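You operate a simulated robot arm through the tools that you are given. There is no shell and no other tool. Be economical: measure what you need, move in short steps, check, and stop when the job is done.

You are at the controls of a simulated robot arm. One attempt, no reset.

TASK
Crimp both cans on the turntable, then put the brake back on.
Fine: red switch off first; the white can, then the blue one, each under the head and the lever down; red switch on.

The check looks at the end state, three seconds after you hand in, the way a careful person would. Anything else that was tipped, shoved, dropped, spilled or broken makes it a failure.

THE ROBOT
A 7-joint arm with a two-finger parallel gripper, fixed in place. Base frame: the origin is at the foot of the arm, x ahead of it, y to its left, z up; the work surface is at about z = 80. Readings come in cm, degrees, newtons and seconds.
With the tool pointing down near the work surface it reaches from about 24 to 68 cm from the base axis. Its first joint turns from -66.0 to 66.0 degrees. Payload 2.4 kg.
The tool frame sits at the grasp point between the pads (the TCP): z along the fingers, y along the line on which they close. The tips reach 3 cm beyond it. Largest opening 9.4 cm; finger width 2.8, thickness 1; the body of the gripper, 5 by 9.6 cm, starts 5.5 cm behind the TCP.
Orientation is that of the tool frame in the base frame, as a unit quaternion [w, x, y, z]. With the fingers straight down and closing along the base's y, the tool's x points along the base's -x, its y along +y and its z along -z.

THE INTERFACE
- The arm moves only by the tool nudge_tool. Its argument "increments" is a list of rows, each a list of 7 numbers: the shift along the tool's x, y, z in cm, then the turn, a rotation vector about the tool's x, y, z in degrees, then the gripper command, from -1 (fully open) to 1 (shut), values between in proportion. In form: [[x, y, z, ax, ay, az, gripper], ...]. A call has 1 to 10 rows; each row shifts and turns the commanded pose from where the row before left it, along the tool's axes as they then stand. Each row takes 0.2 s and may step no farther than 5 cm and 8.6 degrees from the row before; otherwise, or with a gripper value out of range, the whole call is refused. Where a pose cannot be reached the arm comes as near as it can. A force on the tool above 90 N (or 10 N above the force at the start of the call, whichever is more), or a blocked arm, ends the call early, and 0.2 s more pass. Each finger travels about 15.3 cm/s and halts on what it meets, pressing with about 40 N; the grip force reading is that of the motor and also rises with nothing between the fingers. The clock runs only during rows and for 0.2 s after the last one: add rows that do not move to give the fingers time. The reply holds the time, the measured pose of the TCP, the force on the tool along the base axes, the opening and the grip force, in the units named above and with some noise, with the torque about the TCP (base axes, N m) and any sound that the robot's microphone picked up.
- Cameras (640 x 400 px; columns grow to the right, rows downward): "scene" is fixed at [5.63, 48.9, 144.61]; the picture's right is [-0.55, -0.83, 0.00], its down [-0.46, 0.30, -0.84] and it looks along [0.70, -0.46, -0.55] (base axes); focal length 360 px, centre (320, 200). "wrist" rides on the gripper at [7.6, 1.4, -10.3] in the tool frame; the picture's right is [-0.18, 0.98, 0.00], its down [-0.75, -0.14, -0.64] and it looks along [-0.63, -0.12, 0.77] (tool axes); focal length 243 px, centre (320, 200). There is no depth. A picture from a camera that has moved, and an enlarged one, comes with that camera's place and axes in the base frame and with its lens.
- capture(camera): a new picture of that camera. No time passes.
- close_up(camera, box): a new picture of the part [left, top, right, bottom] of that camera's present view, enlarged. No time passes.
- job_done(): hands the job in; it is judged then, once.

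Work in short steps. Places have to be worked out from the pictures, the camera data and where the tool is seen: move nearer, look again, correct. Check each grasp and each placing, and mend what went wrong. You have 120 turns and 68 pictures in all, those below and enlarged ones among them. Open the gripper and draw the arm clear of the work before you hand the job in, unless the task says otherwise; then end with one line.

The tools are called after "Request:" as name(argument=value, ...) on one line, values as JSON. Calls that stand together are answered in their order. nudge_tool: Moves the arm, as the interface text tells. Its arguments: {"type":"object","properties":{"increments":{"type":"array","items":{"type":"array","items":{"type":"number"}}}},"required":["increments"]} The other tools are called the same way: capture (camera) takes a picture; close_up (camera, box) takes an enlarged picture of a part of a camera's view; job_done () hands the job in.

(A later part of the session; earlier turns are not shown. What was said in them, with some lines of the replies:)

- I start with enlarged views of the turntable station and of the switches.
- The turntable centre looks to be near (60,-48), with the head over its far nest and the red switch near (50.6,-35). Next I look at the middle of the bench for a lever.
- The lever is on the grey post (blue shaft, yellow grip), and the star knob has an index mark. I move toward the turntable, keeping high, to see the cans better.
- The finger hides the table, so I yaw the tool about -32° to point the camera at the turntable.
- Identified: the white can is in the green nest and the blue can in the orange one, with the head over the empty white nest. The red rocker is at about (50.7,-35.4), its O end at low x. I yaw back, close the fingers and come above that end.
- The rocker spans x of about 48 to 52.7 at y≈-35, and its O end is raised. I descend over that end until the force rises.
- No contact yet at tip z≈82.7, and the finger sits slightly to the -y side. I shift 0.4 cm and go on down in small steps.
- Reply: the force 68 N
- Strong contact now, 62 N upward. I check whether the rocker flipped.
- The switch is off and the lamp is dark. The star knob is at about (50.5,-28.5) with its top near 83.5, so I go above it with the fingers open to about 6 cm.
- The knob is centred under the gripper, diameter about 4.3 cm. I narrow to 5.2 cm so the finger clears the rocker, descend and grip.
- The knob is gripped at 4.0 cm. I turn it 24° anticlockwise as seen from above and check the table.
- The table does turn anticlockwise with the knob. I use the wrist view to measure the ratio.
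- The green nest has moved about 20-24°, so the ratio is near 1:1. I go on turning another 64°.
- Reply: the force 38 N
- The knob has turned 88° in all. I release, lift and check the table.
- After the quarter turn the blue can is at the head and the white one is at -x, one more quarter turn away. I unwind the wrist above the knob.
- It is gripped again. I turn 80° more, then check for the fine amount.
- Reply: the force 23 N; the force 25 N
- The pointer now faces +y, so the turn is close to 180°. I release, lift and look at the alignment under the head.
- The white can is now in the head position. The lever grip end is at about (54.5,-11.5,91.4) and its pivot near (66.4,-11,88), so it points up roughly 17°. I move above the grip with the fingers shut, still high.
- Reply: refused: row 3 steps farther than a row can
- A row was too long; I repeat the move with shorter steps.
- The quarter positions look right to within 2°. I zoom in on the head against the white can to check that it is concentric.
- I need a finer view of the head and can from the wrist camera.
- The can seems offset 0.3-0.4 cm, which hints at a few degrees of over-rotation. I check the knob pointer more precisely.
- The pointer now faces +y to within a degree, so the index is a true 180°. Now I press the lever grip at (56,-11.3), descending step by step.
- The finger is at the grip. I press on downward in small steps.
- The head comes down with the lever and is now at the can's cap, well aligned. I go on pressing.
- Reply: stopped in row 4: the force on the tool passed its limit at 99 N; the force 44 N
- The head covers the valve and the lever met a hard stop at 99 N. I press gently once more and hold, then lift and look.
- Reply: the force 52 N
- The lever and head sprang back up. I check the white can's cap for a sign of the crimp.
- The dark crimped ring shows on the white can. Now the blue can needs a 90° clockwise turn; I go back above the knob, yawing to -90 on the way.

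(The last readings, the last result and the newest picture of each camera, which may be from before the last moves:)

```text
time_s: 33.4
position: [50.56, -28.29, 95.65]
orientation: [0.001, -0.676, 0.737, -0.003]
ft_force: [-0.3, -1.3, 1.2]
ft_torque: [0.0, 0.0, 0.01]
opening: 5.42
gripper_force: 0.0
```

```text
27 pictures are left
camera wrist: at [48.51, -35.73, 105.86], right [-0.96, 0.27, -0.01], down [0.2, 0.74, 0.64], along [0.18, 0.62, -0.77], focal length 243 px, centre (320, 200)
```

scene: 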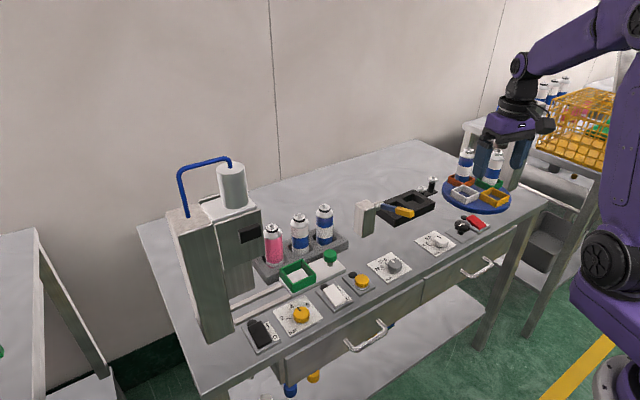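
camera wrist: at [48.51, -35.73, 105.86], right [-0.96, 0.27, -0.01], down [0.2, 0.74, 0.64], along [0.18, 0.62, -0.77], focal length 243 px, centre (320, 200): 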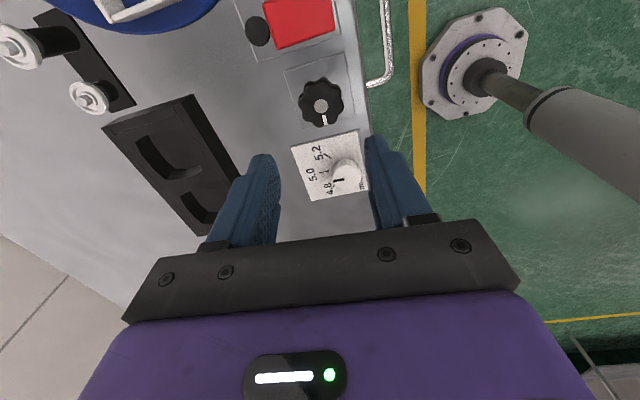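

The knob lies within the open fingers. I descend, grip it and turn 90° clockwise.

Request:
nudge_tool(increments=[[0.2, 0, 4, 0, 0, 0, -0.15], [0, 0, 4, 0, 0, 0, -0.15], [0, 0, 2.85, 0, 0, 0, -0.15], [0, 0, 0, 0, 0, 0, 0.5], [0, 0, 0, 0, 0, 0, 0.5]])

Request:
nudge_tool(increments=[[0, 0, 0, 0, 0, 8.5, 0.5], [0, 0, 0, 0, 0, 8.5, 0.5], [0, 0, 0, 0, 0, 8.5, 0.5], [0, 0, 0, 0, 0, 8.5, 0.5], [0, 0, 0, 0, 0, 8.5, 0.5], [0, 0, 0, 0, 0, 8.5, 0.5], [0, 0, 0, 0, 0, 8.5, 0.5], [0, 0, 0, 0, 0, 8.5, 0.5], [0, 0, 0, 0, 0, 8.5, 0.5], [0, 0, 0, 0, 0, 8.5, 0.5]])

Request:
nudge_tool(increments=[[0, 0, 0, 0, 0, 5, 0.5], [0, 0, 0, 0, 0, 0, 0.5]])

Request:
close_up(camera="wrist", box=[272, 130, 368, 210])

```text
time_s: 34.6
position: [50.48, -28.52, 84.77]
orientation: [0.002, -0.675, 0.738, -0.002]
ft_force: [-12.2, 4.2, 17.5]
ft_torque: [0.67, 0.62, -0.02]
opening: 3.98
gripper_force: 44.9
```

```text
time_s: 36.8
position: [50.42, -28.52, 84.71]
orientation: [0.002, 0.003, 1.0, -0.001]
ft_force: [-11.3, -0.1, 6.1]
ft_torque: [-0.21, 1.24, 0.03]
opening: 3.98
gripper_force: 45.2
```

```text
time_s: 37.4
position: [50.39, -28.48, 84.66]
orientation: [0.004, 0.046, 0.999, 0.0]
ft_force: [-14.4, 3.0, 4.9]
ft_torque: [-0.14, 0.38, 0.01]
opening: 4.0
gripper_force: 45.5
```

```text
5.00 times, centred on (320, 170) of wrist
camera zoom: at [43.08, -26.37, 94.95], right [0.27, 0.96, 0.0], down [0.73, -0.21, 0.65], along [0.62, -0.18, -0.76], focal length 1213 px, centre (320, 350)
```

zoom: 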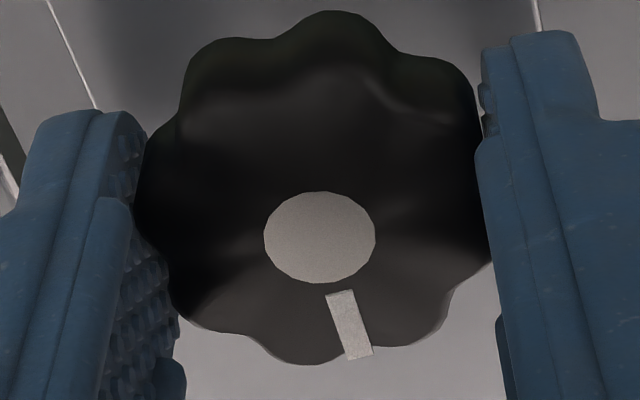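

The pointer faces +x to within a degree, so the quarter turn is exact. I release, lift and go back above the lever.

Request:
nudge_tool(increments=[[0, 0, 0, 0, 0, 0, -0.15], [0, 0, 0, 0, 0, 0, -0.15], [0, 0, -4, 0, 0, 0, -0.15], [0, 0, -4, 0, 0, 0, -0.15], [0, 0, -4, 0, 0, 0, -0.15], [0, 0, -4, 0, 0, -5, 1]])

Request:
nudge_tool(increments=[[-1.4, 4.3, 0, 0, 0, 0, 1], [-1.4, 4.3, 0, 0, 0, 0, 1], [-1.4, 4.3, 0, 0, 0, 0, 1], [-1.4, 4.3, 0, 0, 0, 0, 1], [0, 0, 0, 0, 0, 0, 1]])

Request:
close_up(camera="scene", box=[340, 100, 540, 250])

```text
time_s: 38.8
position: [50.48, -28.28, 100.69]
orientation: [0.003, 0.0, 1.0, -0.001]
ft_force: [-0.1, 0.2, -0.5]
ft_torque: [0.03, 0.0, -0.01]
opening: 0.0
gripper_force: 32.9
```

```text
time_s: 40.0
position: [55.88, -11.0, 100.74]
orientation: [0.003, 0.0, 1.0, -0.001]
ft_force: [0.6, -0.6, -0.5]
ft_torque: [-0.03, -0.02, 0.0]
opening: 0.0
gripper_force: 33.4
```

```text
2.67 times, centred on (440, 175) of scene
camera zoom: at [5.63, 48.9, 144.61], right [-0.55, -0.83, 0.0], down [-0.46, 0.3, -0.84], along [0.7, -0.46, -0.55], focal length 959 px, centre (0, 267)
```

zoom: 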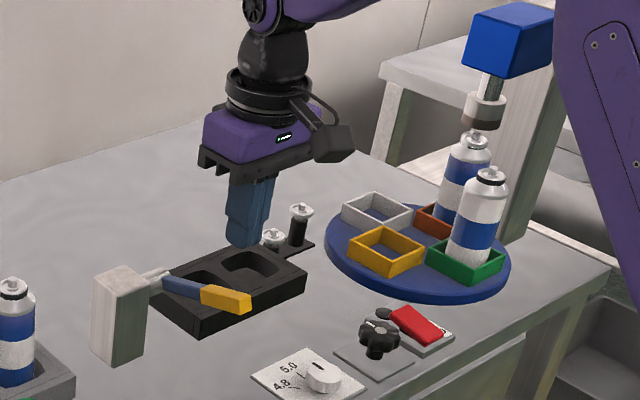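

The blue can is under the head. I press the lever down as before.

Request:
nudge_tool(increments=[[-0.1, -0.3, 3, 0, 0, 0, 1], [0, 0, 3, 0, 0, 0, 1], [0, 0, 0.9, 0, 0, 0, 1], [0, 0, 0.8, 0, 0, 0, 1], [0, 0, 0.8, 0, 0, 0, 1], [0, 0, 0.8, 0, 0, 0, 1], [0, 0, 0.8, 0, 0, 0, 1], [0, 0, 0.6, 0, 0, 0, 1]])

Request:
nudge_tool(increments=[[0, 0, 0.5, 0, 0, 0, 1], [0, 0, 0.5, 0, 0, 0, 1], [0, 0, 0.4, 0, 0, 0, 1], [0, 0, 0.3, 0, 0, 0, 1], [0, 0, 0, 0, 0, 0, 1]])

Request:
close_up(camera="scene", box=[340, 100, 540, 250])

```text
time_s: 41.8
position: [56.48, -11.58, 90.09]
orientation: [0.005, 0.001, 1.0, -0.001]
ft_force: [-2.7, 1.2, 5.3]
ft_torque: [0.02, -0.01, -0.04]
opening: 0.0
gripper_force: 32.9
```

```text
time_s: 42.9
position: [56.29, -11.56, 89.31]
orientation: [0.007, 0.001, 1.0, -0.001]
ft_force: [-24.2, 5.4, 44.0]
ft_torque: [0.17, 0.07, 0.07]
opening: 0.0
gripper_force: 33.3
stopped in row 5: the force on the tool passed its limit at 91 N (the readings are from after the stop); the commanded pose is now the measured one
```

```text
2.67 times, centred on (440, 175) of scene
camera zoom: at [5.49, 48.93, 144.6], right [-0.55, -0.83, 0.0], down [-0.46, 0.3, -0.84], along [0.7, -0.46, -0.55], focal length 959 px, centre (0, 267)
```

zoom: 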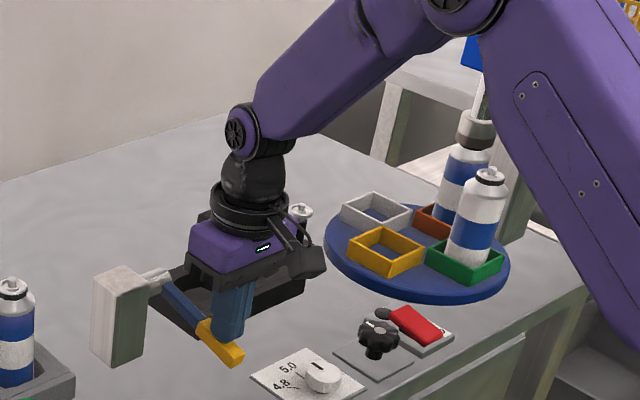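

The lever is at its stop. I lift off and check both caps.

Request:
nudge_tool(increments=[[0, 0, 0.1, 0, 0, 0, 1], [0, 0, -2, 0, 0, 0, 1], [0, 0, -4, 0, 0, 0, 1], [0, 0, -4, 0, 0, 0, 1], [0, 0, -2, 0, 0, 0, 1], [0, 0, 0, 0, 0, 0, 1]])

Request:
close_up(camera="scene", box=[450, 125, 530, 185])

```text
time_s: 44.3
position: [56.34, -11.45, 100.97]
orientation: [0.007, 0.001, 1.0, -0.001]
ft_force: [0.6, -0.4, -0.5]
ft_torque: [0.02, -0.01, 0.02]
opening: 0.03
gripper_force: 32.8
```

```text
6.67 times, centred on (490, 155) of scene
camera zoom: at [5.63, 48.9, 144.61], right [-0.55, -0.83, 0.0], down [-0.46, 0.3, -0.84], along [0.7, -0.46, -0.55], focal length 2396 px, centre (-813, 500)
```

zoom: 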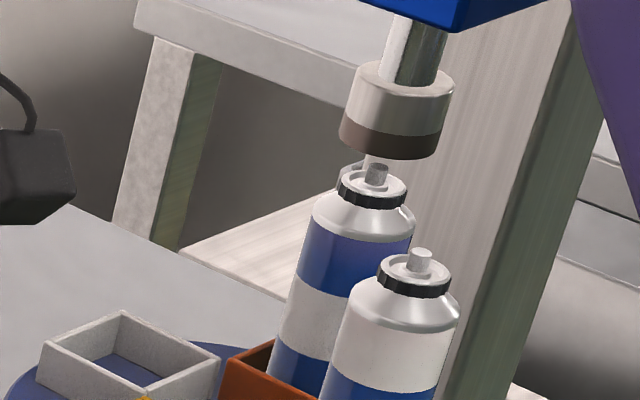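

Both cans show the dark crimped ring. Now the brake: I go above the I end of the rocker, at about (52,-34.6).

Request:
nudge_tool(increments=[[0.72, -3.86, 0, 0, 0, 0, 1], [0.72, -3.86, 0, 0, 0, 0, 1], [0.72, -3.86, 0, 0, 0, 0, 1], [0.72, -3.86, 0, 0, 0, 0, 1], [0.72, -3.86, 0, 0, 0, 0, 1], [0.72, -3.86, 0, 0, 0, 0, 1], [0, 0, 4, 0, 0, 0, 1], [0, 0, 4, 0, 0, 0, 1], [0, 0, 0, 0, 0, 0, 1]])

Request:
capture(camera="wrist")

```text
time_s: 46.3
position: [52.2, -34.57, 92.85]
orientation: [0.01, 0.001, 1.0, -0.002]
ft_force: [-0.7, -0.3, -0.4]
ft_torque: [-0.01, -0.03, 0.03]
opening: 0.0
gripper_force: 33.0
```

```text
22 pictures are left
camera wrist: at [44.66, -33.18, 102.92], right [0.19, 0.98, 0.0], down [0.74, -0.14, 0.66], along [0.64, -0.12, -0.76], focal length 243 px, centre (320, 200)
```

wrist: 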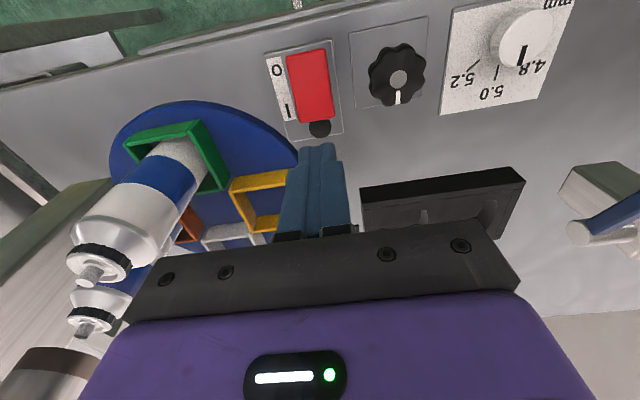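

The I end is at about (52.9,-35). I shift slightly to x≈51.9 to stay off the lamp, then press down.

Request:
nudge_tool(increments=[[0.3, -0.2, 3, 0, 0, 0, 1], [0, 0, 3, 0, 0, 0, 1], [0, 0, 0.8, 0, 0, 0, 1], [0, 0, 0.3, 0, 0, 0, 1], [0, 0, 0.3, 0, 0, 0, 1], [0, 0, 0.3, 0, 0, 0, 1]])

```text
time_s: 47.7
position: [52.08, -34.97, 85.3]
orientation: [0.01, 0.0, 1.0, -0.003]
ft_force: [1.8, 1.7, 10.7]
ft_torque: [0.03, 0.07, -0.08]
opening: 0.0
gripper_force: 33.2
```

Request:
close_up(camera="scene", box=[420, 160, 540, 260])

```text
4.00 times, centred on (480, 210) of scene
camera zoom: at [5.62, 48.91, 144.6], right [-0.55, -0.83, 0.0], down [-0.46, 0.3, -0.84], along [0.7, -0.46, -0.55], focal length 1438 px, centre (-320, 160)
```

zoom: 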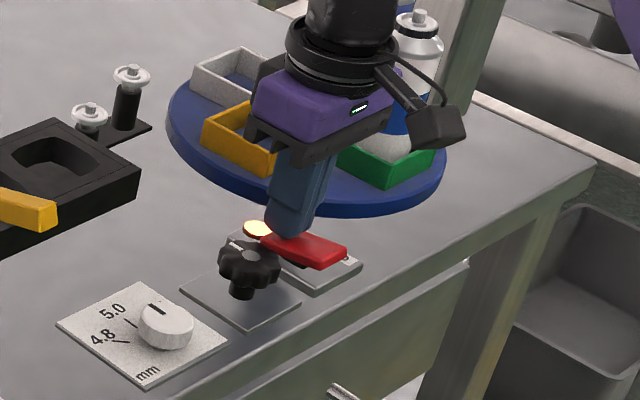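

The lamp is lit and the rocker has flipped to I. I lift straight up, draw clear with the gripper open and take a last look.

Request:
nudge_tool(increments=[[0, 0, -3, 0, 0, 0, 1], [0, 0, -4, 0, 0, 0, 1], [0, 0, -4, 0, 0, 0, 1], [0, 0, -4, 0, 0, 0, 1], [0, 0, -4, 0, 0, 0, -1], [3, 3, -2, 0, 0, 0, -1], [3, 3, -2, 0, 0, 0, -1], [3, 3, 0, 0, 0, 0, -1], [0, 4, 0, 0, 0, 0, -1]])

Request:
capture(camera="scene")

Request:
close_up(camera="scene", box=[410, 120, 540, 250])

```text
time_s: 49.7
position: [42.49, -21.65, 107.96]
orientation: [0.007, 0.0, 1.0, -0.002]
ft_force: [0.4, 0.2, -0.8]
ft_torque: [0.0, -0.02, 0.0]
opening: 9.4
gripper_force: 0.0
```

```text
20 pictures are left
```

scene: 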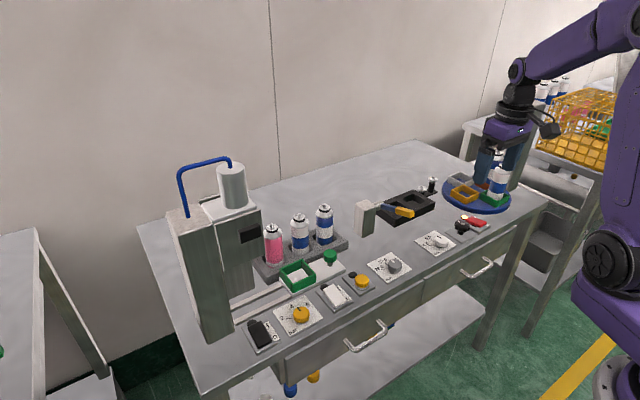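

```text
3.08 times, centred on (475, 185) of scene
camera zoom: at [5.64, 48.9, 144.61], right [-0.55, -0.83, 0.0], down [-0.46, 0.3, -0.84], along [0.7, -0.46, -0.55], focal length 1106 px, centre (-157, 246)
```

zoom: 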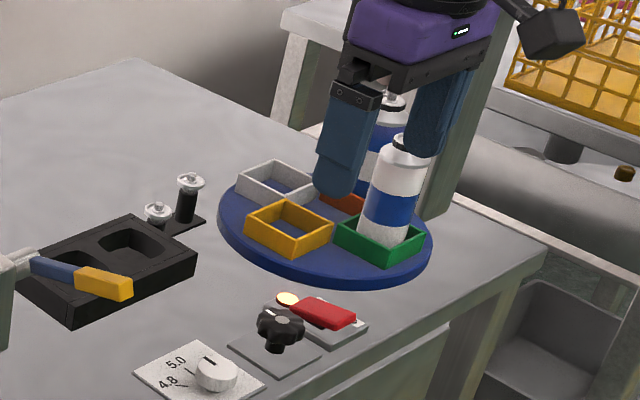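

Both cans are crimped and standing in their nests, the brake lamp is lit, nothing is disturbed and the arm is clear with the gripper open. I hand in.

Request:
job_done()

```text
The job is handed in.
```

I crimped the white can, then the blue one (both now show the dark crimp ring), and put the brake back on, with its red switch lamp lit.
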